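You operate a simulated robot arm through the tools that you are given. There is no shell and no other tool. Be economical: measure what you need, move in short steps, check, and stop when the job is done.

You are at the controls of a simulated robot arm. One attempt, no reset.

Task
Unlock with 45, set points 46 for whichever of loop or up platform shows clear, relock, then pull its signal.
Fine: go by the track dials; 59 is for the platform, 58 for the loop; other levers, collars and lever buttons stay.

The check looks at the end state, three seconds after you hand in, the way a careful person would. Anything else that was tipped, shoved, dropped, spilled or broken makes it a failure.

Robot
A 7-joint arm with a two-finger parallel gripper on a trunk, on a base that drives. Base frame: it is fixed to the floor where the robot stands at the start and does not move with it; the origin is under the middle of the robot, x ahead of it, y to its left, z up. Readings come in mm, rad, newtons and seconds.
With the tool pointing down near the work surface it reaches from about 260 to 720 mm from the robot's upright axis, wherever it stands. Its first joint turns from -2.007 to 2.007 rad. Places, roughly: black lever 46 [700, -100, 600]; blue lever 45 [300, -100, 500]; red lever 58 [1000, -1600, 600]; red lever 59 [1000, -1700, 600]. Payload 3.91 kg.
Tool frame: the origin (TCP) lies between the finger pads and is the grasp point; the fingertips stand 30 mm ahead of it; z points along the fingers, y is the line along which they close. Largest opening 110 mm; finger width 20, thickness 10; the body of the gripper, 48 by 112 mm, starts 55 mm behind the TCP.
Orientation is that of the tool frame in the base frame, as a unit quaternion [w, x, y, z]. With the fingers straight down and closing along the base's y, the tool's x points along the base's -x, its y along +y and its z along -z.

Tools
- The arm moves only by the tool play_rows. Its argument "commands" is a list of rows, each a list of 7 numbers: the shift along the tool's x, y, z in mm, then the turn, a rotation vector about the tool's x, y, z in rad, then the finger opening in mm, from 0 to 110. In form: [[tx, ty, tz, rx, ry, rz, fingers], ...]. A call has 1 to 10 rows; each row shifts and turns the commanded pose from where the row before left it, along the tool's axes as they then stand. Each row takes 0.2 s and may step no farther than 50 mm and 0.15 rad from the row before; otherwise, or with a gripper value out of range, the whole call is refused. A pose out of reach is approached as far as the arm can. The call stops where the force on the tool passes 90 N (or 10 N more than at its start, if that is more) or the arm is blocked; 0.2 s more then pass. Each finger travels about 108 mm/s and halts on what it meets, pressing with about 25 N; the grip force reading is that of the motor and also rises with nothing between the fingers. The clock runs only during rows and for 0.2 s after the last one: add rows that do not move to give the fingers time. The reply holds the time, the measured pose of the TCP, the force on the tool along the base axes, the opening and the grip force, in the units named above and with some noise, with the torque about the TCP (base axes, N m) and any sound that the robot's microphone picked up.
- Cameras (640 x 400 px; columns grow to the right, rows downward): "scene" is now at [10.2, 104, 1673.1]; the picture's right is [-0.60, -0.80, 0.00], its down [-0.55, 0.41, -0.73] and it looks along [0.58, -0.44, -0.69] (base axes); focal length 222 px, centre (320, 200). "wrist" rides on the gripper at [72, 17, -103] in the tool frame; the picture's right is [-0.23, 0.97, 0.00], its down [-0.76, -0.18, -0.62] and it looks along [-0.61, -0.14, 0.78] (tool axes); focal length 222 px, centre (320, 200). There is no depth. A picture from a camera that has moved, and an enlarged one, comes with that camera's place and axes in the base frame and with its lens. The place of the scene camera against the robot may be out by one fixed shift of up to 12 mm in any direction.
- grab_frame(camera): a new picture of that camera. The clock stands still meanwhile.
- lift_body(by): slides the trunk up (or, below 0, down) by that many mm; the arm and the scene camera ride with it, the base frame stays. It gives what a move gives, with no picture.
- steer(legs): drives the robot by 1 to 6 legs, each [ahead, turn to the left] in mm and rad, along the robot's own axes; the way and the turn of a leg run together, so that a leg with both is an arc; at most 1500 mm and 3.142 rad a leg. The arm and the cameras ride along, it lands a little off, and it stops where it bumps. It gives what a move gives.
- aim_head(pan, tilt): turns the head with the scene camera to pan (to the left, within 2.705 rad either way) and tilt (down, from -0.506 to 1.204), counted from straight ahead of the robot. It gives what a move gives.
- inspect(camera, box): a new picture of the part [left, top, right, bottom] of that camera's present view, enlarged. The clock stands still meanwhile.
- close_job(): hands the job in; it is judged then, once.

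Go step by step. Nothing tells you exact positions but the pictures and the camera data: compare them with the known pose of the tool, close in by small moves and look again before you grip or let go. The budget is 120 turns and 98 pictures, counting those below and the enlarged ones. Unless the task says otherwise, let go and move clear before handing in, and close with one line.

The tools are called after ">>>" as a command line: name --pt "numbers of a row" for each row, then --argument value for the rest, lists and objects as JSON in quotes. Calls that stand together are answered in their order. play_rows: Moves the arm, as the interface text tells. Its arguments: {"type":"object","properties":{"commands":{"type":"array"}},"required":["commands"]} The other tools are called the same way: lift_body (by) slides the trunk up or down; steer (legs) drives the base; aim_head (pan, tilt) turns the head that bears the scene camera; grab_frame (camera) takes a picture; inspect (camera, box) takes an enlarged picture of a part of a camera's view; close_job () hands the job in.

At the start:

```text
time_s: 0.0
ee_pos: [466.6, -69.2, 1426.4]
ee_rot: [-0.001, -0.001, 1.0, 0.0]
ft_force: [0.9, 0.1, -0.1]
ft_torque: [-0.01, -0.01, 0.01]
opening: 110.0
gripper_force: 0.1
trunk travel left (down, up): [-775.0, 215.0]
robot x, y, heading: [-1.5, 1.6, -0.001]
head pan, tilt: [-0.642, 0.757]
```

scene: 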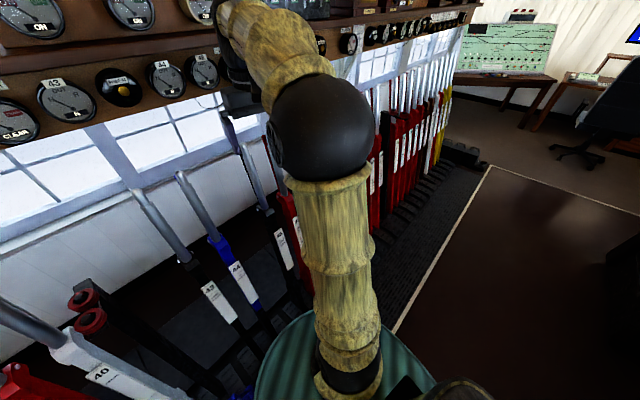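
wrist: 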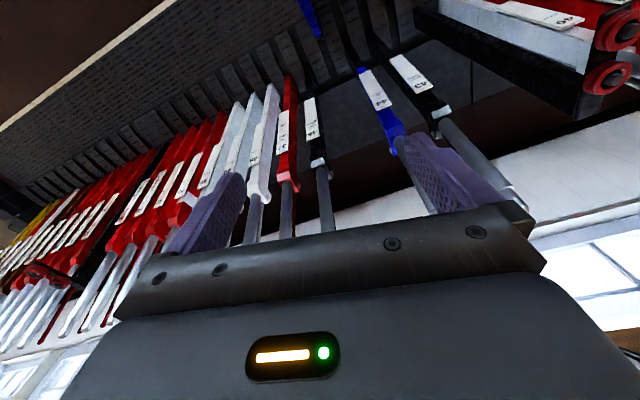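

I see the lever frame in front of the robot, with dials on the shelf above it. First I'll look around with the head to find levers 45, 46, 58 and 59 and the track dials.

>>> aim_head --pan 0.0 --tilt 0.6

>>> grab_frame --camera "scene"

>>> aim_head --pan -1.1 --tilt 0.5

>>> grab_frame --camera "scene"

>>> aim_head --pan 0.0 --tilt 1.1

>>> grab_frame --camera "scene"

```text
time_s: 1.0
ee_pos: [466.0, -69.4, 1426.6]
ee_rot: [-0.001, -0.001, 1.0, 0.0]
ft_force: [1.1, 0.0, 0.1]
ft_torque: [0.03, 0.0, 0.01]
opening: 110.0
gripper_force: 0.0
trunk travel left (down, up): [-775.0, 215.0]
robot x, y, heading: [2.9, 0.2, -0.0]
head pan, tilt: [0.0, 0.6]
```

```text
95 pictures are left
camera scene: at [32.4, 153.3, 1686.5], right [0.0, -1.0, 0.0], down [-0.57, 0.0, -0.82], along [0.82, 0.0, -0.57], focal length 222 px, centre (320, 200)
```

scene: 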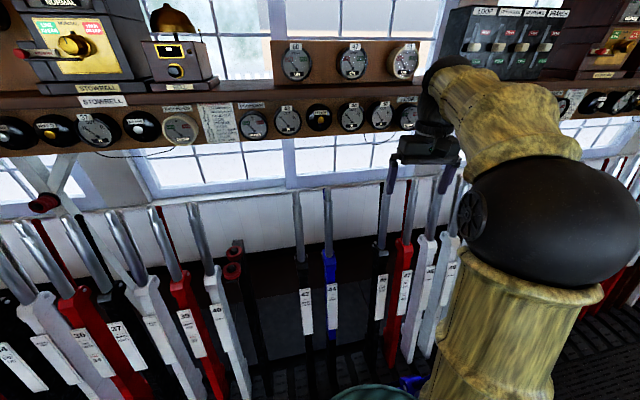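

```text
time_s: 2.4
ee_pos: [465.2, -69.6, 1426.9]
ee_rot: [0.0, 0.0, 1.0, 0.0]
ft_force: [-0.5, 0.5, 0.0]
ft_torque: [0.0, 0.0, 0.0]
opening: 109.7
gripper_force: 0.1
trunk travel left (down, up): [-775.0, 215.0]
robot x, y, heading: [1.2, 3.5, -0.002]
head pan, tilt: [-1.1, 0.499]
```

```text
94 pictures are left
camera scene: at [-14.6, 72.4, 1695.6], right [-0.89, -0.45, 0.0], down [-0.22, 0.43, -0.88], along [0.4, -0.78, -0.48], focal length 222 px, centre (320, 200)
```

scene: 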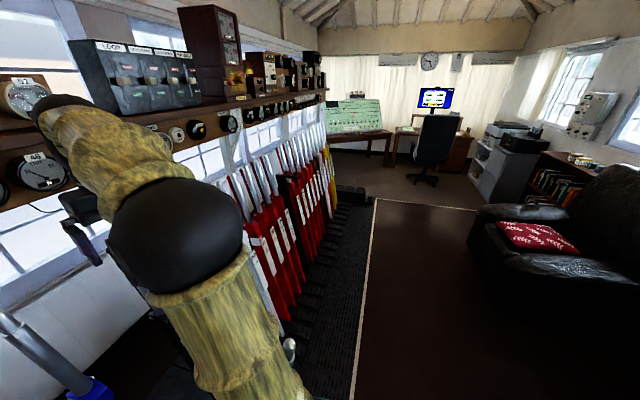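

```text
time_s: 3.7
ee_pos: [465.8, -68.9, 1427.9]
ee_rot: [0.0, 0.0, 1.0, 0.001]
ft_force: [-0.1, -1.4, 0.6]
ft_torque: [-0.03, 0.0, 0.01]
opening: 110.0
gripper_force: 0.1
trunk travel left (down, up): [-775.0, 215.0]
robot x, y, heading: [2.8, 0.9, -0.0]
head pan, tilt: [0.0, 1.1]
```

```text
93 pictures are left
camera scene: at [7.2, 153.4, 1647.9], right [0.0, -1.0, 0.0], down [-0.89, 0.0, -0.45], along [0.45, 0.0, -0.89], focal length 222 px, centre (320, 200)
```

scene: 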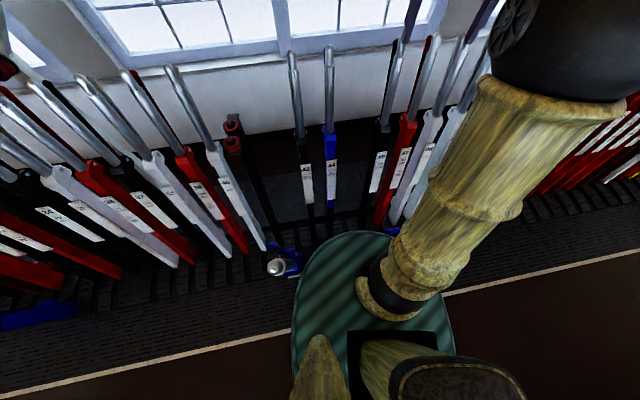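

The levers run along y and blue 45 is hidden by the arm and base. I'll zoom in here, then read the dials.

>>> inspect --camera "scene" --box '[240, 20, 480, 280]'

>>> aim_head --pan -0.2 --tilt 0.2

>>> grab_frame --camera "scene"

```text
1.54 times, centred on (360, 150) of scene
camera zoom: at [7.2, 153.4, 1647.9], right [0.0, -1.0, 0.0], down [-0.89, 0.0, -0.45], along [0.45, 0.0, -0.89], focal length 342 px, centre (258, 277)
```

zoom: 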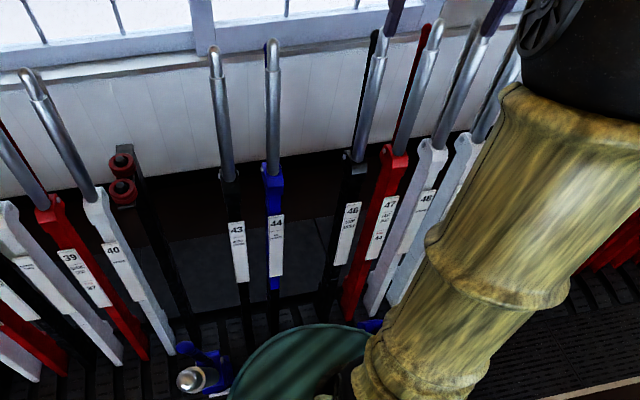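

```text
time_s: 4.9
ee_pos: [465.2, -69.7, 1426.8]
ee_rot: [-0.001, 0.0, 1.0, 0.001]
ft_force: [0.9, 0.3, 0.4]
ft_torque: [0.0, 0.01, 0.0]
opening: 110.2
gripper_force: 0.0
trunk travel left (down, up): [-775.0, 215.0]
robot x, y, heading: [4.8, -0.7, 0.001]
head pan, tilt: [-0.201, 0.201]
```

```text
91 pictures are left
camera scene: at [35.4, 134.9, 1723.2], right [-0.2, -0.98, 0.0], down [-0.2, 0.04, -0.98], along [0.96, -0.2, -0.2], focal length 222 px, centre (320, 200)
```

scene: 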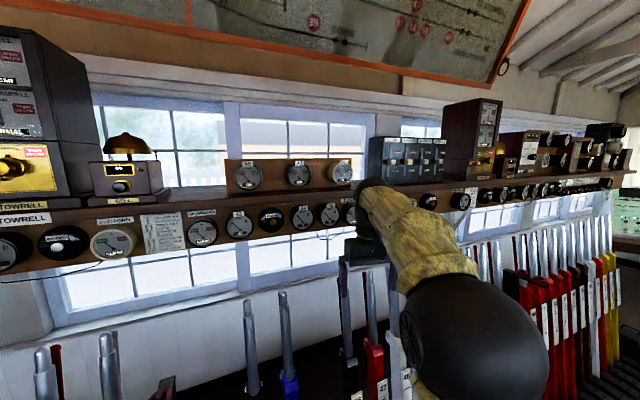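

>>> inspect --camera "scene" --box '[180, 140, 370, 250]'

>>> inspect --camera "scene" --box '[360, 90, 640, 240]'

>>> inspect --camera "scene" --box '[0, 120, 240, 270]'

```text
3.37 times, centred on (275, 195) of scene
camera zoom: at [35.4, 134.9, 1723.2], right [-0.2, -0.98, 0.0], down [-0.2, 0.04, -0.98], along [0.96, -0.2, -0.2], focal length 748 px, centre (472, 217)
```

zoom: 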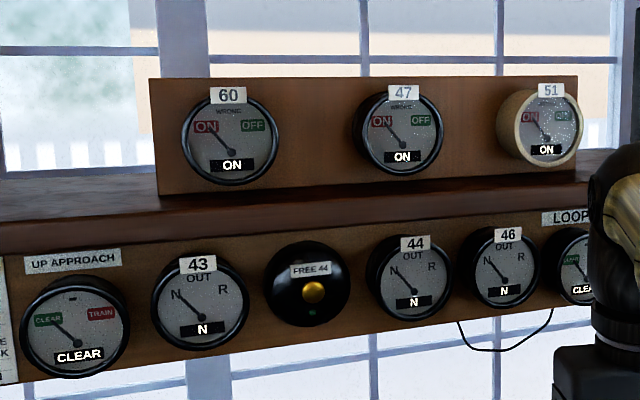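

```text
2.29 times, centred on (500, 165) of scene
camera zoom: at [35.4, 134.9, 1723.2], right [-0.2, -0.98, 0.0], down [-0.2, 0.04, -0.98], along [0.96, -0.2, -0.2], focal length 508 px, centre (-91, 280)
```

zoom: 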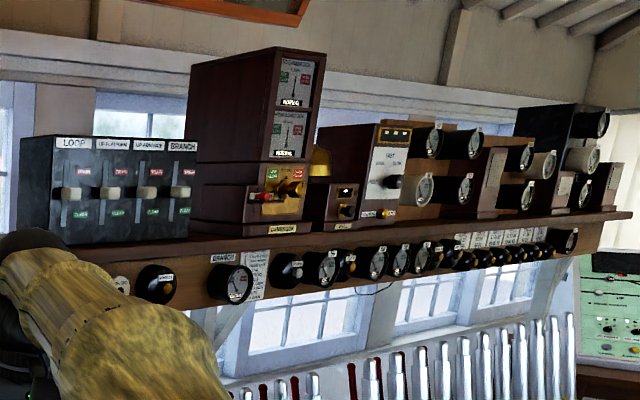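

```text
2.67 times, centred on (120, 195) of scene
camera zoom: at [35.4, 134.9, 1723.2], right [-0.2, -0.98, 0.0], down [-0.2, 0.04, -0.98], along [0.96, -0.2, -0.2], focal length 592 px, centre (853, 213)
```

zoom: 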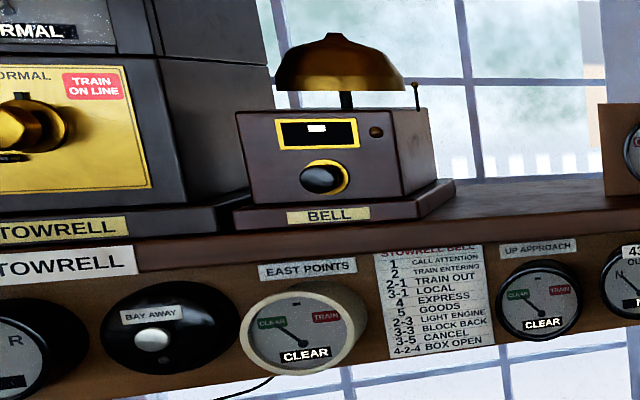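

Loop's dial is half hidden behind the arm. I'll swing the arm to the left to expose the rest of the dials.

>>> play_rows --pt "0 50 0 0 0 0 110" --pt "0 50 0 0 0 0 110" --pt "0 50 0 0 0 0 110" --pt "0 50 0 0 0 0 110" --pt "0 50 0 0 0 0 110" --pt "0 50 0 0 0 0 110" --pt "0 50 0 0 0 0 110" --pt "0 50 0 0 0 0 110"

>>> aim_head --pan -0.6 --tilt 0.2

>>> grab_frame --camera "scene"

```text
time_s: 6.7
ee_pos: [466.2, 332.7, 1426.0]
ee_rot: [-0.001, 0.001, 1.0, -0.001]
ft_force: [0.0, -0.3, 0.3]
ft_torque: [0.01, 0.03, -0.01]
opening: 110.0
gripper_force: 0.1
trunk travel left (down, up): [-775.0, 215.0]
robot x, y, heading: [4.2, -1.3, -0.002]
head pan, tilt: [-0.201, 0.201]
```

```text
time_s: 7.6
ee_pos: [466.5, 330.5, 1428.6]
ee_rot: [0.001, 0.0, 1.0, -0.001]
ft_force: [0.0, 0.0, -0.2]
ft_torque: [0.0, 0.02, -0.01]
opening: 110.0
gripper_force: 0.1
trunk travel left (down, up): [-775.0, 215.0]
robot x, y, heading: [2.8, 1.1, -0.001]
head pan, tilt: [-0.6, 0.201]
```

```text
87 pictures are left
camera scene: at [21.1, 101.1, 1723.3], right [-0.56, -0.83, 0.0], down [-0.16, 0.11, -0.98], along [0.81, -0.55, -0.2], focal length 222 px, centre (320, 200)
```

scene: 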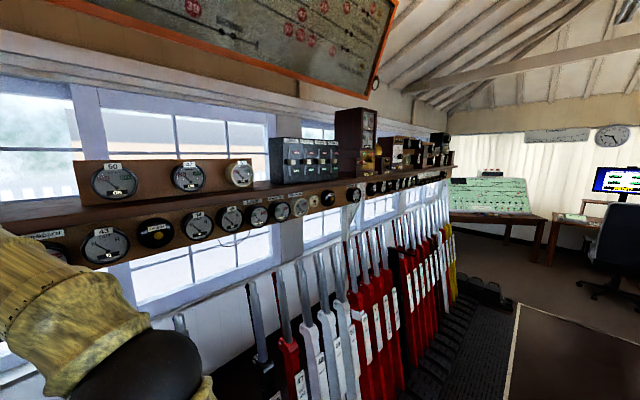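

>>> inspect --camera "scene" --box '[210, 170, 370, 250]'

>>> inspect --camera "scene" --box '[230, 260, 420, 400]'

>>> aim_head --pan -0.4 --tilt -0.35

>>> grab_frame --camera "scene"

```text
4.00 times, centred on (290, 210) of scene
camera zoom: at [21.1, 101.1, 1723.3], right [-0.56, -0.83, 0.0], down [-0.16, 0.11, -0.98], along [0.81, -0.55, -0.2], focal length 888 px, centre (440, 160)
```

zoom: 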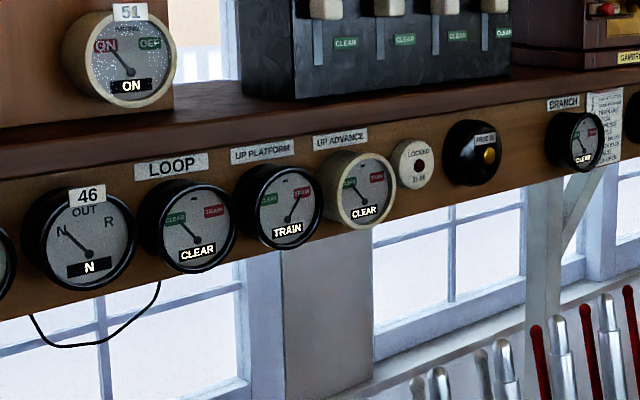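

```text
2.86 times, centred on (325, 330) of scene
camera zoom: at [21.1, 101.1, 1723.3], right [-0.56, -0.83, 0.0], down [-0.16, 0.11, -0.98], along [0.81, -0.55, -0.2], focal length 634 px, centre (306, -171)
```

zoom: 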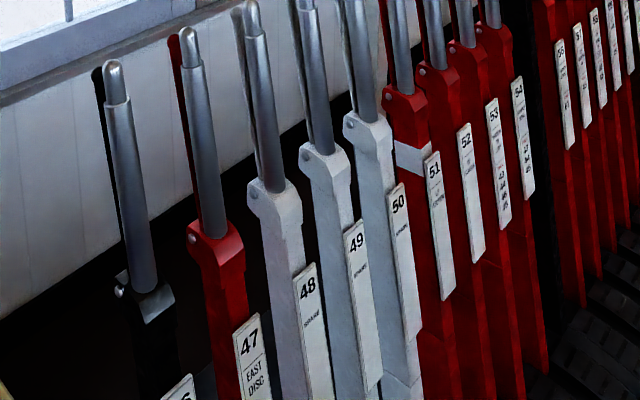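

```text
time_s: 8.5
ee_pos: [465.1, 329.6, 1426.7]
ee_rot: [0.0, 0.0, 1.0, 0.0]
ft_force: [0.2, 0.3, -0.8]
ft_torque: [0.02, 0.02, 0.01]
opening: 110.0
gripper_force: 0.1
trunk travel left (down, up): [-775.0, 215.0]
robot x, y, heading: [3.4, 2.2, 0.003]
head pan, tilt: [-0.4, -0.351]
```

```text
84 pictures are left
camera scene: at [14.1, 124.0, 1771.1], right [-0.39, -0.92, 0.0], down [0.32, -0.13, -0.94], along [0.87, -0.37, 0.34], focal length 222 px, centre (320, 200)
```

scene: 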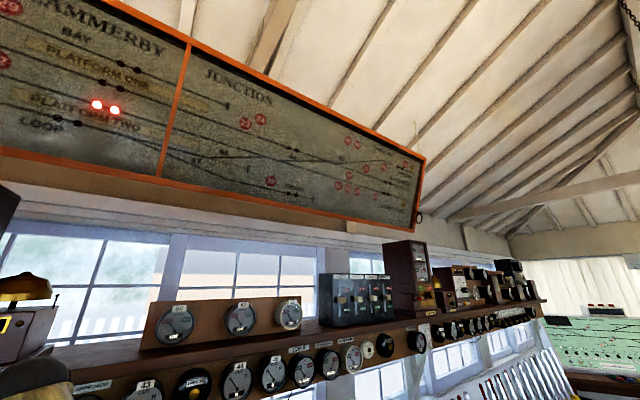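

The loop shows clear and the up platform shows a train, so the loop it is, with signal 58. I'll check the diagram for which way points 46 lie for the loop.

>>> inspect --camera "scene" --box '[0, 60, 180, 180]'

>>> inspect --camera "scene" --box '[160, 90, 440, 240]'

>>> aim_head --pan -0.3 --tilt 1.0

>>> grab_frame --camera "scene"

```text
3.33 times, centred on (90, 120) of scene
camera zoom: at [14.1, 124.0, 1771.1], right [-0.39, -0.92, 0.0], down [0.32, -0.13, -0.94], along [0.87, -0.37, 0.34], focal length 740 px, centre (1087, 467)
```

zoom: 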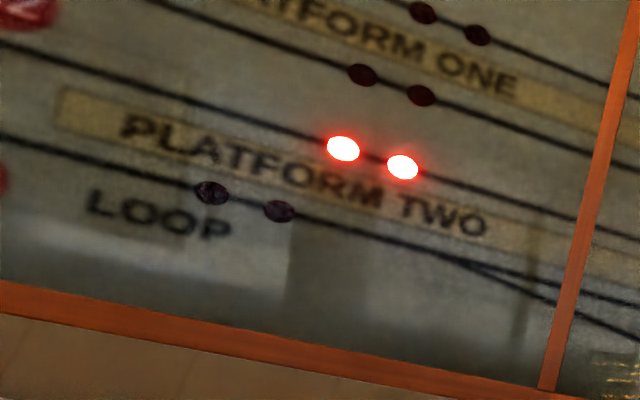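

```text
2.29 times, centred on (300, 165) of scene
camera zoom: at [14.1, 124.0, 1771.1], right [-0.39, -0.92, 0.0], down [0.32, -0.13, -0.94], along [0.87, -0.37, 0.34], focal length 508 px, centre (366, 280)
```

zoom: 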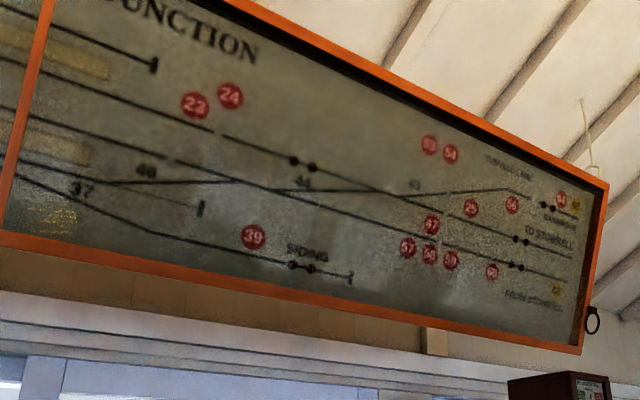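

```text
time_s: 10.0
ee_pos: [465.2, 329.1, 1427.4]
ee_rot: [0.0, 0.001, 1.0, 0.0]
ft_force: [0.1, 0.9, 0.2]
ft_torque: [0.0, 0.0, -0.02]
opening: 109.8
gripper_force: 0.0
trunk travel left (down, up): [-775.0, 215.0]
robot x, y, heading: [0.0, -1.2, -0.0]
head pan, tilt: [-0.3, 1.0]
```

```text
81 pictures are left
camera scene: at [10.6, 133.0, 1654.6], right [-0.3, -0.96, 0.0], down [-0.8, 0.25, -0.54], along [0.52, -0.16, -0.84], focal length 222 px, centre (320, 200)
```

scene: 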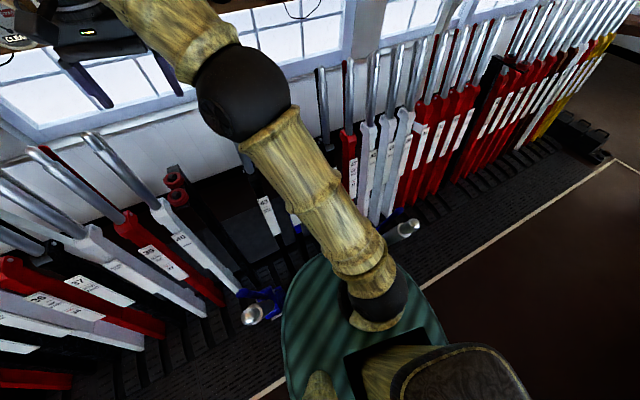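

I'll zoom in on the blue pieces near the base to identify 45.

>>> inspect --camera "scene" --box '[290, 80, 450, 260]'

>>> aim_head --pan -0.9 --tilt 1.1

>>> grab_frame --camera "scene"

```text
2.22 times, centred on (370, 170) of scene
camera zoom: at [10.6, 133.0, 1654.6], right [-0.3, -0.96, 0.0], down [-0.8, 0.25, -0.54], along [0.52, -0.16, -0.84], focal length 493 px, centre (209, 267)
```

zoom: 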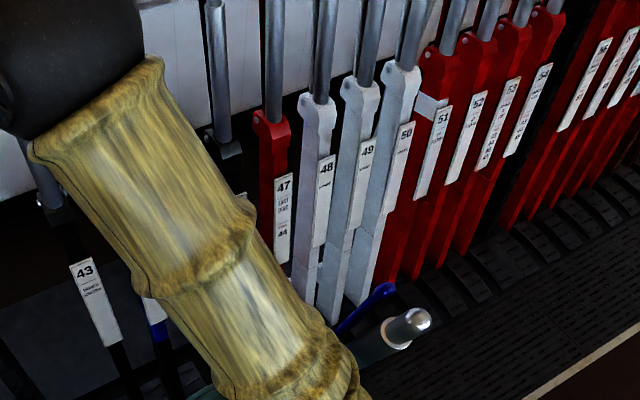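

```text
time_s: 11.0
ee_pos: [466.3, 329.1, 1427.1]
ee_rot: [0.001, 0.0, 1.0, 0.001]
ft_force: [-0.8, -0.3, -0.3]
ft_torque: [-0.02, -0.01, 0.02]
opening: 110.1
gripper_force: 0.1
trunk travel left (down, up): [-775.0, 215.0]
robot x, y, heading: [0.9, -2.4, 0.0]
head pan, tilt: [-0.901, 1.1]
```

```text
79 pictures are left
camera scene: at [-16.6, 104.1, 1647.9], right [-0.78, -0.62, 0.0], down [-0.55, 0.7, -0.45], along [0.28, -0.36, -0.89], focal length 222 px, centre (320, 200)
```

scene: 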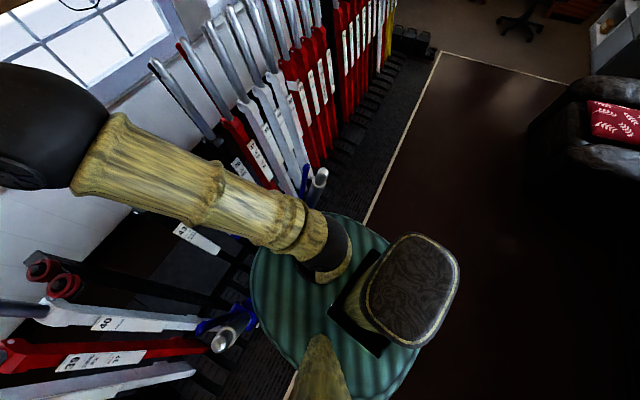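

A pulled blue lever stands just right of the base. I want distance for a better view, so I'll check what is behind me before backing off.

>>> aim_head --pan -2.6 --tilt 0.7

>>> grab_frame --camera "scene"

>>> aim_head --pan 2.6 --tilt 0.7

>>> grab_frame --camera "scene"

```text
time_s: 12.8
ee_pos: [464.8, 330.1, 1426.7]
ee_rot: [0.0, 0.0, 1.0, 0.0]
ft_force: [-0.4, 0.5, -0.3]
ft_torque: [0.03, 0.01, 0.04]
opening: 110.0
gripper_force: 0.0
trunk travel left (down, up): [-775.0, 215.0]
robot x, y, heading: [3.5, -0.3, -0.001]
head pan, tilt: [-2.601, 0.7]
```

```text
78 pictures are left
camera scene: at [-128.7, 109.8, 1677.9], right [-0.52, 0.86, 0.0], down [0.55, 0.33, -0.77], along [-0.66, -0.39, -0.64], focal length 222 px, centre (320, 200)
```

scene: 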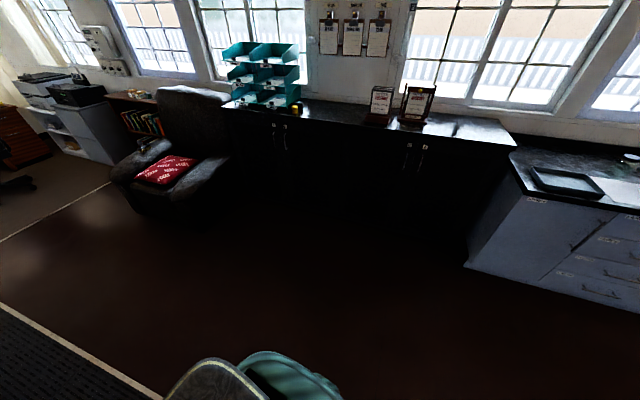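

```text
time_s: 16.8
ee_pos: [465.9, 329.6, 1428.0]
ee_rot: [0.001, 0.0, 1.0, -0.001]
ft_force: [-0.5, -0.3, -0.4]
ft_torque: [0.03, 0.01, 0.01]
opening: 110.1
gripper_force: 0.1
trunk travel left (down, up): [-775.0, 215.0]
robot x, y, heading: [1.4, 0.3, -0.001]
head pan, tilt: [2.601, 0.7]
```

```text
77 pictures are left
camera scene: at [-128.7, 197.4, 1677.9], right [0.52, 0.86, 0.0], down [0.55, -0.33, -0.77], along [-0.66, 0.39, -0.64], focal length 222 px, centre (320, 200)
```

scene: 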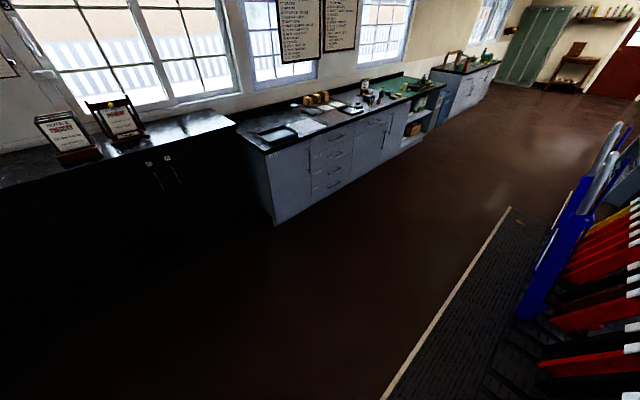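

There's over 1.5 m clear behind me. I'll back off 500 mm and look.

>>> steer --legs '[[-500, 0]]'

>>> aim_head --pan -0.2 --tilt 0.8

>>> grab_frame --camera "scene"

```text
time_s: 20.2
ee_pos: [-35.9, 329.7, 1426.3]
ee_rot: [-0.001, -0.002, 1.0, 0.0]
ft_force: [-0.5, -0.7, -1.2]
ft_torque: [0.01, -0.02, -0.01]
opening: 110.2
gripper_force: 0.1
trunk travel left (down, up): [-775.0, 215.0]
robot x, y, heading: [-499.7, -0.7, 0.001]
head pan, tilt: [2.601, 0.7]
```

```text
time_s: 22.7
ee_pos: [-36.9, 330.8, 1427.4]
ee_rot: [0.0, -0.002, 1.0, 0.001]
ft_force: [0.5, -0.7, 0.9]
ft_torque: [0.02, 0.05, -0.03]
opening: 109.9
gripper_force: 0.0
trunk travel left (down, up): [-775.0, 215.0]
robot x, y, heading: [-500.9, -2.6, 0.002]
head pan, tilt: [-0.201, 0.799]
```

```text
76 pictures are left
camera scene: at [-478.2, 136.9, 1669.6], right [-0.2, -0.98, 0.0], down [-0.7, 0.14, -0.7], along [0.68, -0.14, -0.72], focal length 222 px, centre (320, 200)
```

scene: 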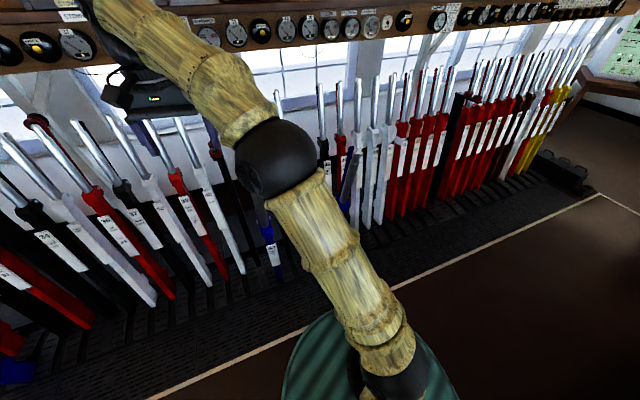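

Now both pulled blue levers are visible. I'll zoom in on them.

>>> inspect --camera "scene" --box '[300, 80, 440, 260]'

>>> aim_head --pan -0.6 --tilt 0.8

>>> inspect --camera "scene" --box '[160, 60, 360, 240]'

```text
2.22 times, centred on (370, 170) of scene
camera zoom: at [-478.2, 136.9, 1669.6], right [-0.2, -0.98, 0.0], down [-0.7, 0.14, -0.7], along [0.68, -0.14, -0.72], focal length 493 px, centre (209, 267)
```

zoom: 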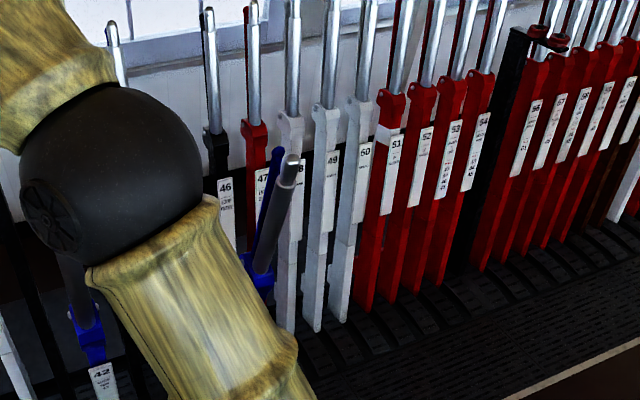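

```text
time_s: 23.6
ee_pos: [-36.2, 329.5, 1427.0]
ee_rot: [0.0, -0.002, 1.0, 0.0]
ft_force: [0.5, -0.3, 0.2]
ft_torque: [-0.03, -0.01, 0.01]
opening: 110.1
gripper_force: 0.3
trunk travel left (down, up): [-775.0, 215.0]
robot x, y, heading: [-500.9, -3.2, 0.004]
head pan, tilt: [-0.6, 0.799]
```

```text
2.22 times, centred on (260, 150) of scene
camera zoom: at [-490.6, 107.4, 1669.6], right [-0.56, -0.83, 0.0], down [-0.59, 0.4, -0.7], along [0.58, -0.39, -0.72], focal length 493 px, centre (453, 311)
```

zoom: 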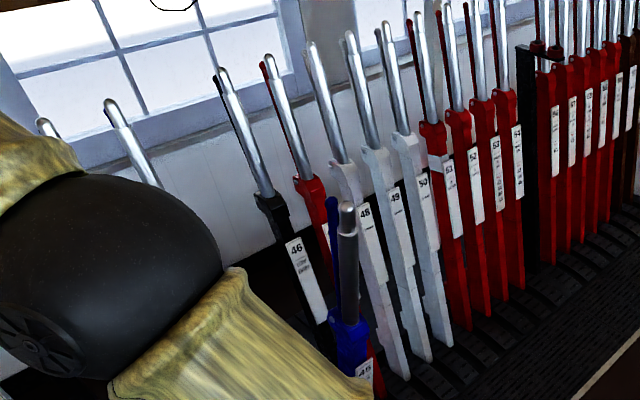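

Lever 45 is the pulled one just left of 48's line of sight, with its squeeze catch on the far side of the handle. I'll fold the arm out to the left to get a clean view.

>>> play_rows --pt "45 30 0 0 0 0 110" --pt "45 30 0 0 0 0 110" --pt "45 30 0 0 0 0 110" --pt "45 30 0 0 0 0 110" --pt "45 25 0 0 0 0 110" --pt "45 25 0 0 0 0 110" --pt "45 20 0 0 0 0 110"

>>> aim_head --pan -0.3 --tilt 0.7

>>> grab_frame --camera "scene"

```text
refused: row 1 steps farther than a row can; nothing moved
```

```text
time_s: 24.4
ee_pos: [-35.9, 330.6, 1427.3]
ee_rot: [0.0, -0.002, 1.0, 0.0]
ft_force: [0.2, -0.1, -0.1]
ft_torque: [0.01, -0.04, -0.01]
opening: 109.9
gripper_force: 0.0
trunk travel left (down, up): [-775.0, 215.0]
robot x, y, heading: [-503.6, 2.3, 0.003]
head pan, tilt: [-0.3, 0.7]
```

```text
73 pictures are left
camera scene: at [-476.1, 127.7, 1677.9], right [-0.29, -0.96, 0.0], down [-0.62, 0.19, -0.76], along [0.73, -0.22, -0.64], focal length 222 px, centre (320, 200)
```

scene: 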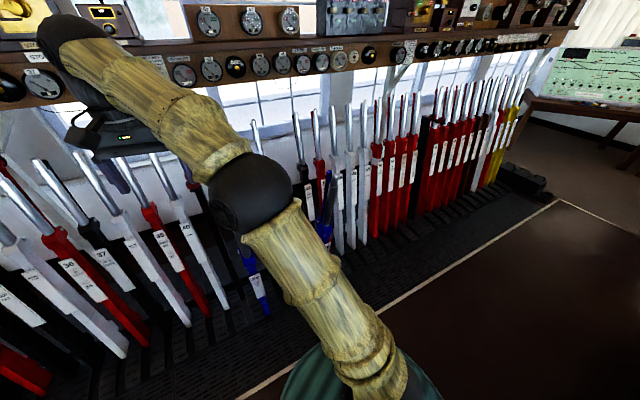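

>>> play_rows --pt "40 28 0 0 0 0 110" --pt "40 28 0 0 0 0 110" --pt "40 28 0 0 0 0 110" --pt "40 28 0 0 0 0 110" --pt "40 28 0 0 0 0 110" --pt "40 28 0 0 0 0 110" --pt "40 20 0 0 0 0 110" --pt "40 20 0 0 0 0 110" --pt "40 10 0 0 0 0 110"

>>> inspect --camera "scene" --box '[210, 90, 430, 260]'

>>> aim_head --pan 0.4 --tilt 0.7

>>> grab_frame --camera "scene"

```text
time_s: 26.4
ee_pos: [-397.8, 542.7, 1423.9]
ee_rot: [0.001, -0.002, 1.0, 0.002]
ft_force: [-0.1, 0.8, 0.3]
ft_torque: [0.01, -0.03, 0.01]
opening: 110.1
gripper_force: 0.2
out of reach, approached as far as the arm can: row 9
trunk travel left (down, up): [-775.0, 215.0]
robot x, y, heading: [-504.7, -3.6, 0.004]
head pan, tilt: [-0.3, 0.7]
```

```text
2.35 times, centred on (320, 175) of scene
camera zoom: at [-477.6, 127.2, 1678.0], right [-0.29, -0.96, 0.0], down [-0.62, 0.19, -0.77], along [0.73, -0.22, -0.64], focal length 522 px, centre (320, 259)
```

zoom: 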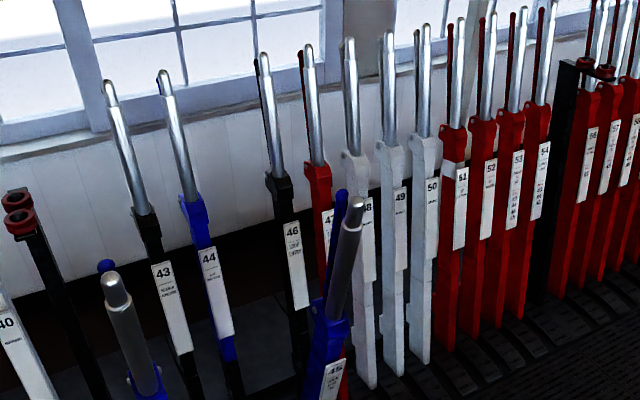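

```text
time_s: 27.4
ee_pos: [-395.6, 544.2, 1424.3]
ee_rot: [0.0, -0.002, 1.0, 0.001]
ft_force: [0.1, -1.1, -0.1]
ft_torque: [-0.01, 0.02, 0.01]
opening: 110.1
gripper_force: 0.0
trunk travel left (down, up): [-775.0, 215.0]
robot x, y, heading: [-502.3, -1.5, 0.004]
head pan, tilt: [0.4, 0.7]
```

```text
71 pictures are left
camera scene: at [-479.3, 186.0, 1677.9], right [0.39, -0.92, 0.0], down [-0.59, -0.25, -0.76], along [0.7, 0.3, -0.64], focal length 222 px, centre (320, 200)
```

scene: 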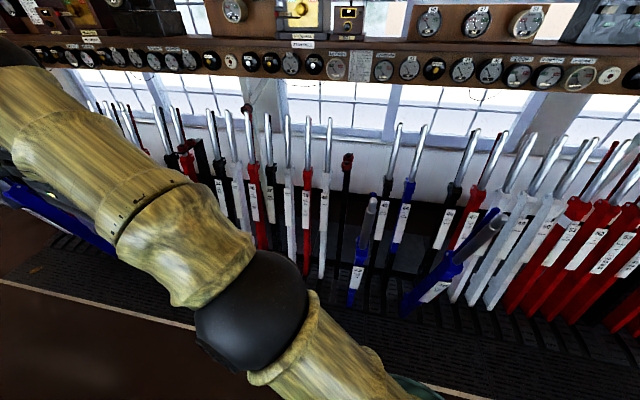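

Clean view. For depth I'll lower the trunk 450 mm and take the same views from a different height.

>>> lift_body --by -450

>>> aim_head --pan -0.2 --tilt 0.3

>>> inspect --camera "scene" --box '[180, 50, 460, 340]'

```text
refused: -450 is not a number from -400 to 400
```

```text
time_s: 28.4
ee_pos: [-397.3, 543.6, 1424.2]
ee_rot: [0.0, -0.002, 1.0, 0.002]
ft_force: [0.4, 0.3, 0.4]
ft_torque: [-0.03, 0.0, -0.01]
opening: 110.2
gripper_force: 0.1
trunk travel left (down, up): [-775.0, 215.0]
robot x, y, heading: [-502.3, 0.8, 0.006]
head pan, tilt: [-0.201, 0.3]
```

```text
1.38 times, centred on (320, 195) of scene
camera zoom: at [-465.9, 134.6, 1713.9], right [-0.2, -0.98, 0.0], down [-0.29, 0.06, -0.96], along [0.94, -0.19, -0.3], focal length 306 px, centre (320, 207)
```

zoom: 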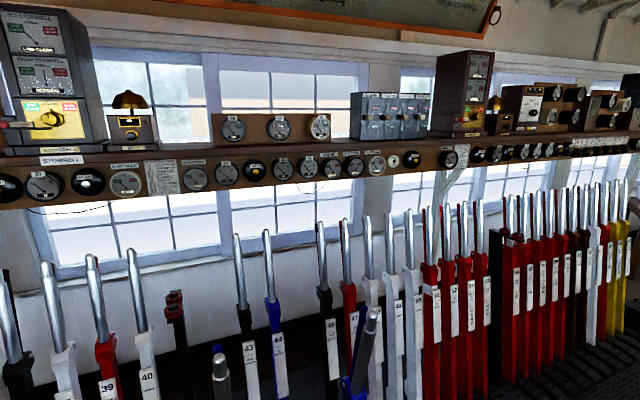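

>>> lift_body --by -400

>>> grab_frame --camera "scene"

>>> inspect --camera "scene" --box '[200, 80, 420, 330]'

```text
time_s: 32.2
ee_pos: [-398.0, 545.0, 1023.4]
ee_rot: [0.001, -0.002, 1.0, 0.001]
ft_force: [0.1, 0.6, -0.2]
ft_torque: [-0.01, -0.02, 0.02]
opening: 110.3
gripper_force: 0.0
trunk travel left (down, up): [-375.0, 615.0]
robot x, y, heading: [-503.3, 0.9, 0.005]
head pan, tilt: [-0.201, 0.3]
```

```text
69 pictures are left
camera scene: at [-466.0, 134.4, 1314.0], right [-0.2, -0.98, 0.0], down [-0.29, 0.06, -0.96], along [0.94, -0.19, -0.3], focal length 222 px, centre (320, 200)
```

scene: 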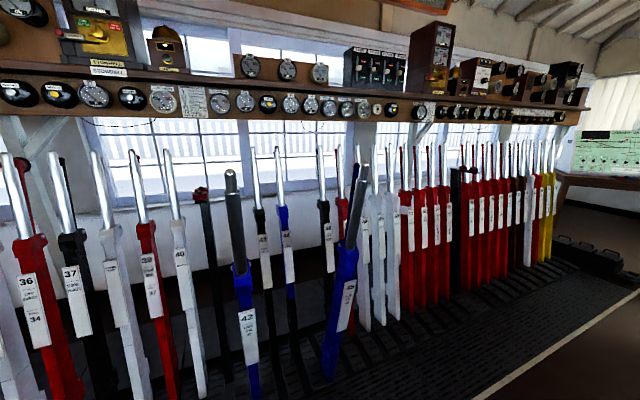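

```text
1.60 times, centred on (310, 205) of scene
camera zoom: at [-466.0, 134.4, 1314.0], right [-0.2, -0.98, 0.0], down [-0.29, 0.06, -0.96], along [0.94, -0.19, -0.3], focal length 355 px, centre (336, 192)
```

zoom: 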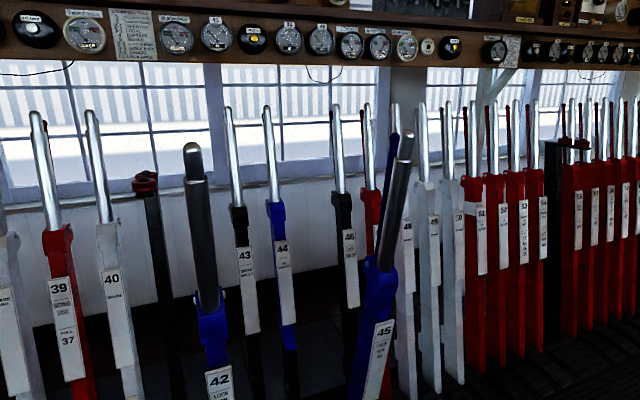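

Two heights give me: tip of lever 45 near (186, -139, 1220), leaning ~11.6° toward me; tip of 46 near (837, -132, 1230). I'll raise the trunk a little, bring the arm to the front, and turn the tool 90° so the fingers close along x, which squeezes the catch.

>>> lift_body --by 280

>>> play_rows --pt "-40 -20 0 0 0 0.15 110" --pt "-40 -20 0 0 0 0.15 110" --pt "-40 -20 0 0 0 0.15 110" --pt "-40 -20 0 0 0 0.15 110" --pt "-40 0 0 0 0 0.15 110" --pt "-40 0 0 0 0 0.15 110" --pt "-40 10 0 0 0 0.15 110" --pt "-40 20 0 0 0 0.15 110" --pt "-40 20 0 0 0 0.15 110" --pt "-40 30 0 0 0 0.15 110"

```text
time_s: 35.1
ee_pos: [-396.1, 545.2, 1302.5]
ee_rot: [0.0, -0.001, 1.0, 0.002]
ft_force: [0.2, -0.7, -0.4]
ft_torque: [0.0, 0.01, 0.0]
opening: 110.0
gripper_force: 0.1
trunk travel left (down, up): [-655.0, 335.0]
robot x, y, heading: [-500.6, -1.0, -0.001]
head pan, tilt: [-0.201, 0.3]
```

```text
time_s: 37.3
ee_pos: [-54.0, 269.5, 1303.7]
ee_rot: [-0.001, 0.681, 0.733, 0.001]
ft_force: [0.0, -1.0, -0.6]
ft_torque: [-0.01, -0.05, 0.0]
opening: 109.9
gripper_force: 0.0
trunk travel left (down, up): [-655.0, 335.0]
robot x, y, heading: [-498.5, -2.3, -0.0]
head pan, tilt: [-0.201, 0.3]
```

The tool is now turned with y along base +x. I'll finish the turn and move to y ≈ -139, staying well short of lever 45.

>>> play_rows --pt "-45 0 0 0 0 0.072 110" --pt "-45 0 0 0 0 0 110" --pt "-45 0 0 0 0 0 110" --pt "-45 0 0 0 0 0 110" --pt "-45 0 0 0 0 0 110" --pt "-45 0 0 0 0 0 110" --pt "-45 0 0 0 0 0 110" --pt "-45 0 0 0 0 0 110" --pt "-45 0 0 0 0 0 110"

>>> aim_head --pan -0.2 --tilt 0.6

>>> grab_frame --camera "scene"

>>> grab_frame --camera "wrist"

```text
time_s: 39.3
ee_pos: [-52.5, -134.8, 1300.5]
ee_rot: [-0.002, 0.706, 0.708, 0.001]
ft_force: [0.2, 0.5, -0.1]
ft_torque: [-0.01, 0.01, 0.02]
opening: 110.0
gripper_force: 0.2
trunk travel left (down, up): [-655.0, 335.0]
robot x, y, heading: [-502.1, 0.7, 0.003]
head pan, tilt: [-0.201, 0.3]
```

```text
time_s: 40.1
ee_pos: [-53.4, -133.6, 1302.0]
ee_rot: [-0.001, 0.707, 0.708, 0.001]
ft_force: [-0.2, -0.2, 0.4]
ft_torque: [-0.01, -0.02, 0.0]
opening: 109.9
gripper_force: 0.0
trunk travel left (down, up): [-655.0, 335.0]
robot x, y, heading: [-500.6, 1.2, 0.003]
head pan, tilt: [-0.201, 0.6]
```

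```text
67 pictures are left
camera scene: at [-470.7, 135.3, 1566.6], right [-0.2, -0.98, 0.0], down [-0.55, 0.11, -0.83], along [0.81, -0.16, -0.56], focal length 222 px, centre (320, 200)
```

scene: 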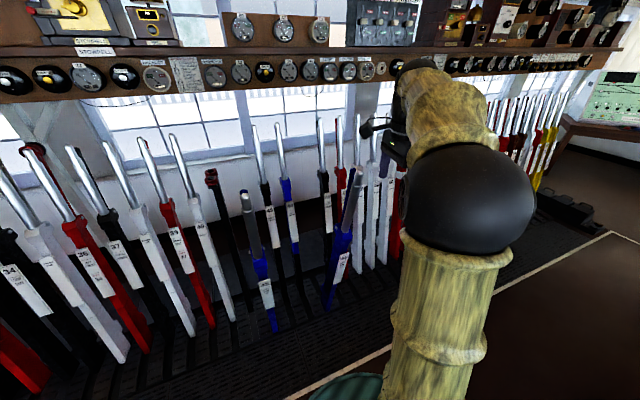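

```text
66 pictures are left
camera wrist: at [-35.4, -60.9, 1406.6], right [0.97, -0.22, 0.0], down [-0.18, -0.76, 0.62], along [-0.14, -0.61, -0.78], focal length 222 px, centre (320, 200)
```

wrist: 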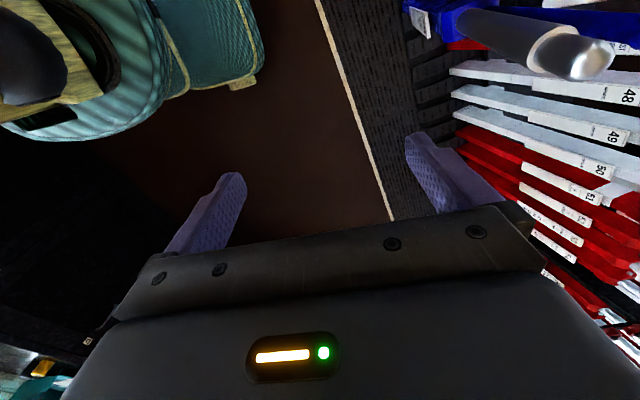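

The wrist view shows 45's tip ahead. I'll retract the tool toward the robot, then drive in 400 mm so that the tool hovers just above lever 45.

>>> play_rows --pt "0 -45 0 0 0 0 110" --pt "0 -45 0 0 0 0 110" --pt "0 -45 0 0 0 0 110" --pt "0 -30 0 0 0 0 110"

>>> steer --legs '[[300, 0]]'

>>> grab_frame --camera "wrist"

```text
time_s: 41.1
ee_pos: [-217.8, -133.9, 1300.4]
ee_rot: [0.0, 0.706, 0.708, 0.001]
ft_force: [0.3, 0.1, 0.5]
ft_torque: [0.04, 0.01, 0.01]
opening: 110.0
gripper_force: 0.1
trunk travel left (down, up): [-655.0, 335.0]
robot x, y, heading: [-502.3, 0.6, 0.001]
head pan, tilt: [-0.201, 0.6]
```

```text
time_s: 43.4
ee_pos: [85.0, -134.4, 1302.4]
ee_rot: [-0.002, 0.707, 0.707, 0.001]
ft_force: [0.5, 0.9, 0.3]
ft_torque: [-0.03, 0.07, 0.02]
opening: 110.2
gripper_force: 0.1
trunk travel left (down, up): [-655.0, 335.0]
robot x, y, heading: [-199.3, -0.0, -0.003]
head pan, tilt: [-0.201, 0.6]
```

```text
65 pictures are left
camera wrist: at [102.7, -61.7, 1406.2], right [0.97, -0.23, 0.0], down [-0.18, -0.76, 0.62], along [-0.14, -0.6, -0.78], focal length 222 px, centre (320, 200)
```

wrist: 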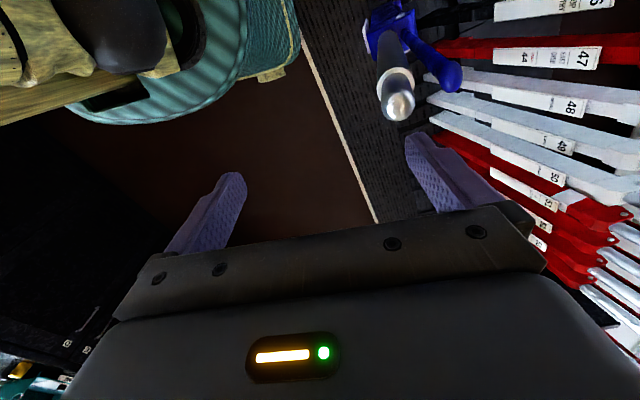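

Wrist triangulation puts 45's handle tip at about (154, -124, 1220), with the catch 35 mm beyond it. Before gripping I'll test how far forward the arm reaches at this height, passing above the levers, and look at the far side from there.

>>> play_rows --pt "0 50 0 0 0 0 110" --pt "0 50 0 0 0 0 110" --pt "0 50 0 0 0 0 110" --pt "0 50 0 0 0 0 110" --pt "0 50 0 0 0 0 110" --pt "0 50 0 0 0 0 110" --pt "0 50 0 0 0 0 110" --pt "0 50 0 0 0 0 110" --pt "0 50 0 0 0 0 110" --pt "0 50 0 0 0 0 110"

>>> play_rows --pt "0 40 0 0 0 0 110" --pt "0 40 0 0 0 0 110"

>>> grab_frame --camera "wrist"

>>> grab_frame --camera "scene"

```text
time_s: 45.6
ee_pos: [413.3, -120.9, 1282.6]
ee_rot: [-0.001, 0.707, 0.707, 0.002]
ft_force: [0.2, -0.3, 0.2]
ft_torque: [-0.02, 0.03, 0.01]
opening: 109.8
gripper_force: 0.0
out of reach, approached as far as the arm can: row 7, 8, 9, 10
trunk travel left (down, up): [-655.0, 335.0]
robot x, y, heading: [-197.8, 2.7, 0.001]
head pan, tilt: [-0.201, 0.6]
```

```text
time_s: 46.2
ee_pos: [410.9, -122.1, 1283.5]
ee_rot: [0.0, 0.707, 0.707, 0.001]
ft_force: [-0.5, -0.4, 0.9]
ft_torque: [0.05, 0.01, 0.02]
opening: 110.3
gripper_force: 0.0
out of reach, approached as far as the arm can: row 1, 2
trunk travel left (down, up): [-655.0, 335.0]
robot x, y, heading: [-198.6, 3.6, -0.003]
head pan, tilt: [-0.201, 0.6]
```

```text
64 pictures are left
camera wrist: at [428.8, -49.2, 1388.6], right [0.97, -0.23, 0.0], down [-0.18, -0.76, 0.62], along [-0.14, -0.6, -0.78], focal length 222 px, centre (320, 200)
```

wrist: 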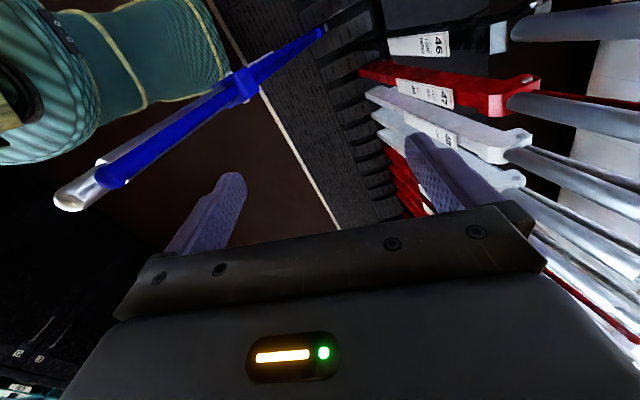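

```text
63 pictures are left
camera scene: at [-168.6, 135.8, 1566.5], right [-0.2, -0.98, 0.0], down [-0.55, 0.11, -0.82], along [0.81, -0.16, -0.57], focal length 222 px, centre (320, 200)
```

scene: 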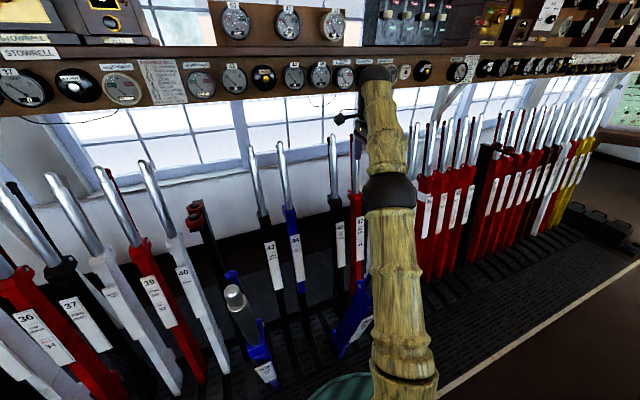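

At this trunk height the arm is nearly straight at 625 mm. A higher trunk with the arm reaching down should give more reach, so I'll raise it 300 mm and move back over 45.

>>> lift_body --by 300

>>> play_rows --pt "0 -30 30 0 0 0 110" --pt "0 -30 30 0 0 0 110" --pt "0 -30 30 0 0 0 110" --pt "0 -30 30 0 0 0 110" --pt "0 -30 30 0 0 0 110"

```text
time_s: 49.2
ee_pos: [411.9, -120.6, 1584.1]
ee_rot: [-0.002, 0.707, 0.707, 0.001]
ft_force: [-0.3, 0.0, 0.5]
ft_torque: [0.0, 0.0, 0.04]
opening: 110.1
gripper_force: 0.1
trunk travel left (down, up): [-955.0, 35.0]
robot x, y, heading: [-199.4, -0.5, 0.001]
head pan, tilt: [-0.201, 0.6]
```

```text
time_s: 50.4
ee_pos: [259.5, -122.1, 1434.2]
ee_rot: [0.0, 0.706, 0.708, 0.002]
ft_force: [-0.6, 0.9, -0.6]
ft_torque: [-0.05, -0.06, -0.02]
opening: 110.1
gripper_force: 0.1
trunk travel left (down, up): [-955.0, 35.0]
robot x, y, heading: [-197.1, -4.5, 0.005]
head pan, tilt: [-0.201, 0.6]
```

Moves start from the measured pose. Now I'll drop to z 1300 and test forward reach.

>>> play_rows --pt "0 0 45 0 0 0 110" --pt "0 0 45 0 0 0 110" --pt "0 0 44 0 0 0 110" --pt "0 50 0 0 0 0 110" --pt "0 50 0 0 0 0 110" --pt "0 50 0 0 0 0 110" --pt "0 50 0 0 0 0 110" --pt "0 50 0 0 0 0 110" --pt "0 50 0 0 0 0 110" --pt "0 50 0 0 0 0 110"

```text
time_s: 52.6
ee_pos: [543.6, -102.6, 1288.5]
ee_rot: [0.0, 0.707, 0.707, 0.001]
ft_force: [-0.8, -0.1, 1.0]
ft_torque: [-0.02, 0.02, 0.01]
opening: 109.8
gripper_force: 0.0
out of reach, approached as far as the arm can: row 9, 10
trunk travel left (down, up): [-955.0, 35.0]
robot x, y, heading: [-200.1, -2.8, -0.0]
head pan, tilt: [-0.201, 0.6]
```

Reach is about 750 mm now. I'll check the near limit as well.

>>> play_rows --pt "0 -50 0 0 0 0 110" --pt "0 -50 0 0 0 0 110" --pt "0 -50 0 0 0 0 110" --pt "0 -50 0 0 0 0 110" --pt "0 -50 0 0 0 0 110" --pt "0 -50 0 0 0 0 110" --pt "0 -50 0 0 0 0 110" --pt "0 -50 0 0 0 0 110" --pt "0 -50 0 0 0 0 110" --pt "0 -50 0 0 0 0 110"

>>> play_rows --pt "0 -30 0 0 0 0 110" --pt "0 -30 0 0 0 0 110" --pt "0 -30 0 0 0 0 110"

>>> aim_head --pan -0.5 --tilt 1.1

>>> grab_frame --camera "scene"

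```text
time_s: 54.8
ee_pos: [507.6, -177.8, 1371.4]
ee_rot: [-0.001, 0.707, 0.707, 0.002]
ft_force: [-0.3, 0.0, 0.6]
ft_torque: [0.05, -0.03, 0.0]
opening: 110.1
gripper_force: 0.1
out of reach, approached as far as the arm can: row 1, 2, 3, 4, 5, 6, 7, 8, 9, 10
trunk travel left (down, up): [-955.0, 35.0]
robot x, y, heading: [-194.9, -1.4, -0.001]
head pan, tilt: [-0.201, 0.6]
```

```text
time_s: 55.6
ee_pos: [492.8, -199.1, 1396.4]
ee_rot: [-0.002, 0.707, 0.708, 0.002]
ft_force: [0.1, -0.2, -0.5]
ft_torque: [0.02, -0.02, 0.03]
opening: 110.0
gripper_force: 0.0
out of reach, approached as far as the arm can: row 1, 2, 3
trunk travel left (down, up): [-955.0, 35.0]
robot x, y, heading: [-199.1, 1.7, -0.001]
head pan, tilt: [-0.201, 0.6]
```

```text
time_s: 56.5
ee_pos: [493.2, -197.3, 1396.0]
ee_rot: [-0.001, 0.707, 0.707, 0.002]
ft_force: [-0.2, -0.1, -0.2]
ft_torque: [0.02, -0.01, -0.04]
opening: 110.1
gripper_force: 0.1
trunk travel left (down, up): [-955.0, 35.0]
robot x, y, heading: [-199.2, 1.4, -0.0]
head pan, tilt: [-0.499, 1.1]
```

```text
62 pictures are left
camera scene: at [-199.6, 123.1, 1828.0], right [-0.48, -0.88, 0.0], down [-0.78, 0.42, -0.45], along [0.4, -0.22, -0.89], focal length 222 px, centre (320, 200)
```

scene: 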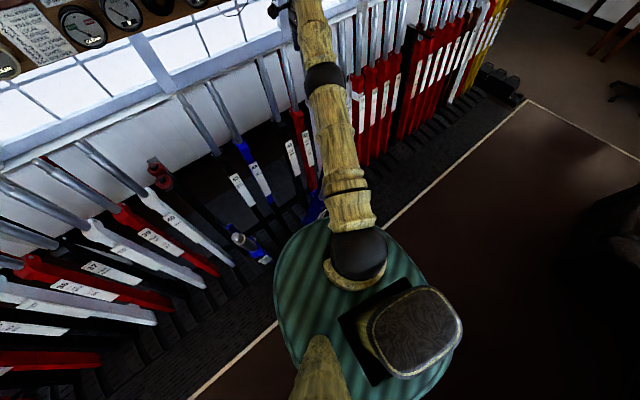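

The arm got stretched into a stiff pose. I'll ease it back in small steps.

>>> play_rows --pt "5 -15 10 0 0 0 110" --pt "5 -15 10 0 0 0 110" --pt "5 -15 10 0 0 0 110" --pt "5 -15 10 0 0 0 110"

```text
time_s: 57.5
ee_pos: [495.1, -198.8, 1387.1]
ee_rot: [-0.001, 0.707, 0.707, 0.002]
ft_force: [-0.2, 1.1, 0.8]
ft_torque: [0.03, 0.0, 0.01]
opening: 110.0
gripper_force: 0.0
out of reach, approached as far as the arm can: row 1, 2, 3, 4
trunk travel left (down, up): [-955.0, 35.0]
robot x, y, heading: [-198.5, 2.3, -0.002]
head pan, tilt: [-0.499, 1.1]
```

>>> play_rows --pt "35 -20 20 0 0 0 110" --pt "35 -20 20 -0.1 0 0 110" --pt "35 -20 20 -0.1 0 0 110" --pt "35 -20 20 0.1 0 0 110" --pt "35 -20 20 0.1 0 0 110"

>>> grab_frame --camera "scene"

```text
time_s: 58.7
ee_pos: [542.2, -49.7, 1320.9]
ee_rot: [-0.002, 0.707, 0.707, -0.001]
ft_force: [0.0, 0.1, 0.5]
ft_torque: [-0.07, 0.04, 0.04]
opening: 110.2
gripper_force: 0.1
out of reach, approached as far as the arm can: row 1, 2, 3, 4, 5
trunk travel left (down, up): [-955.0, 35.0]
robot x, y, heading: [-199.1, -2.1, 0.004]
head pan, tilt: [-0.499, 1.1]
```

```text
61 pictures are left
camera scene: at [-198.9, 124.9, 1827.8], right [-0.48, -0.88, 0.0], down [-0.78, 0.42, -0.45], along [0.4, -0.22, -0.89], focal length 222 px, centre (320, 200)
```

scene: 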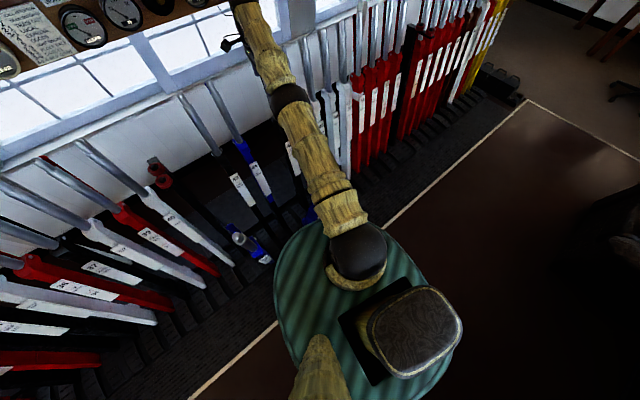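

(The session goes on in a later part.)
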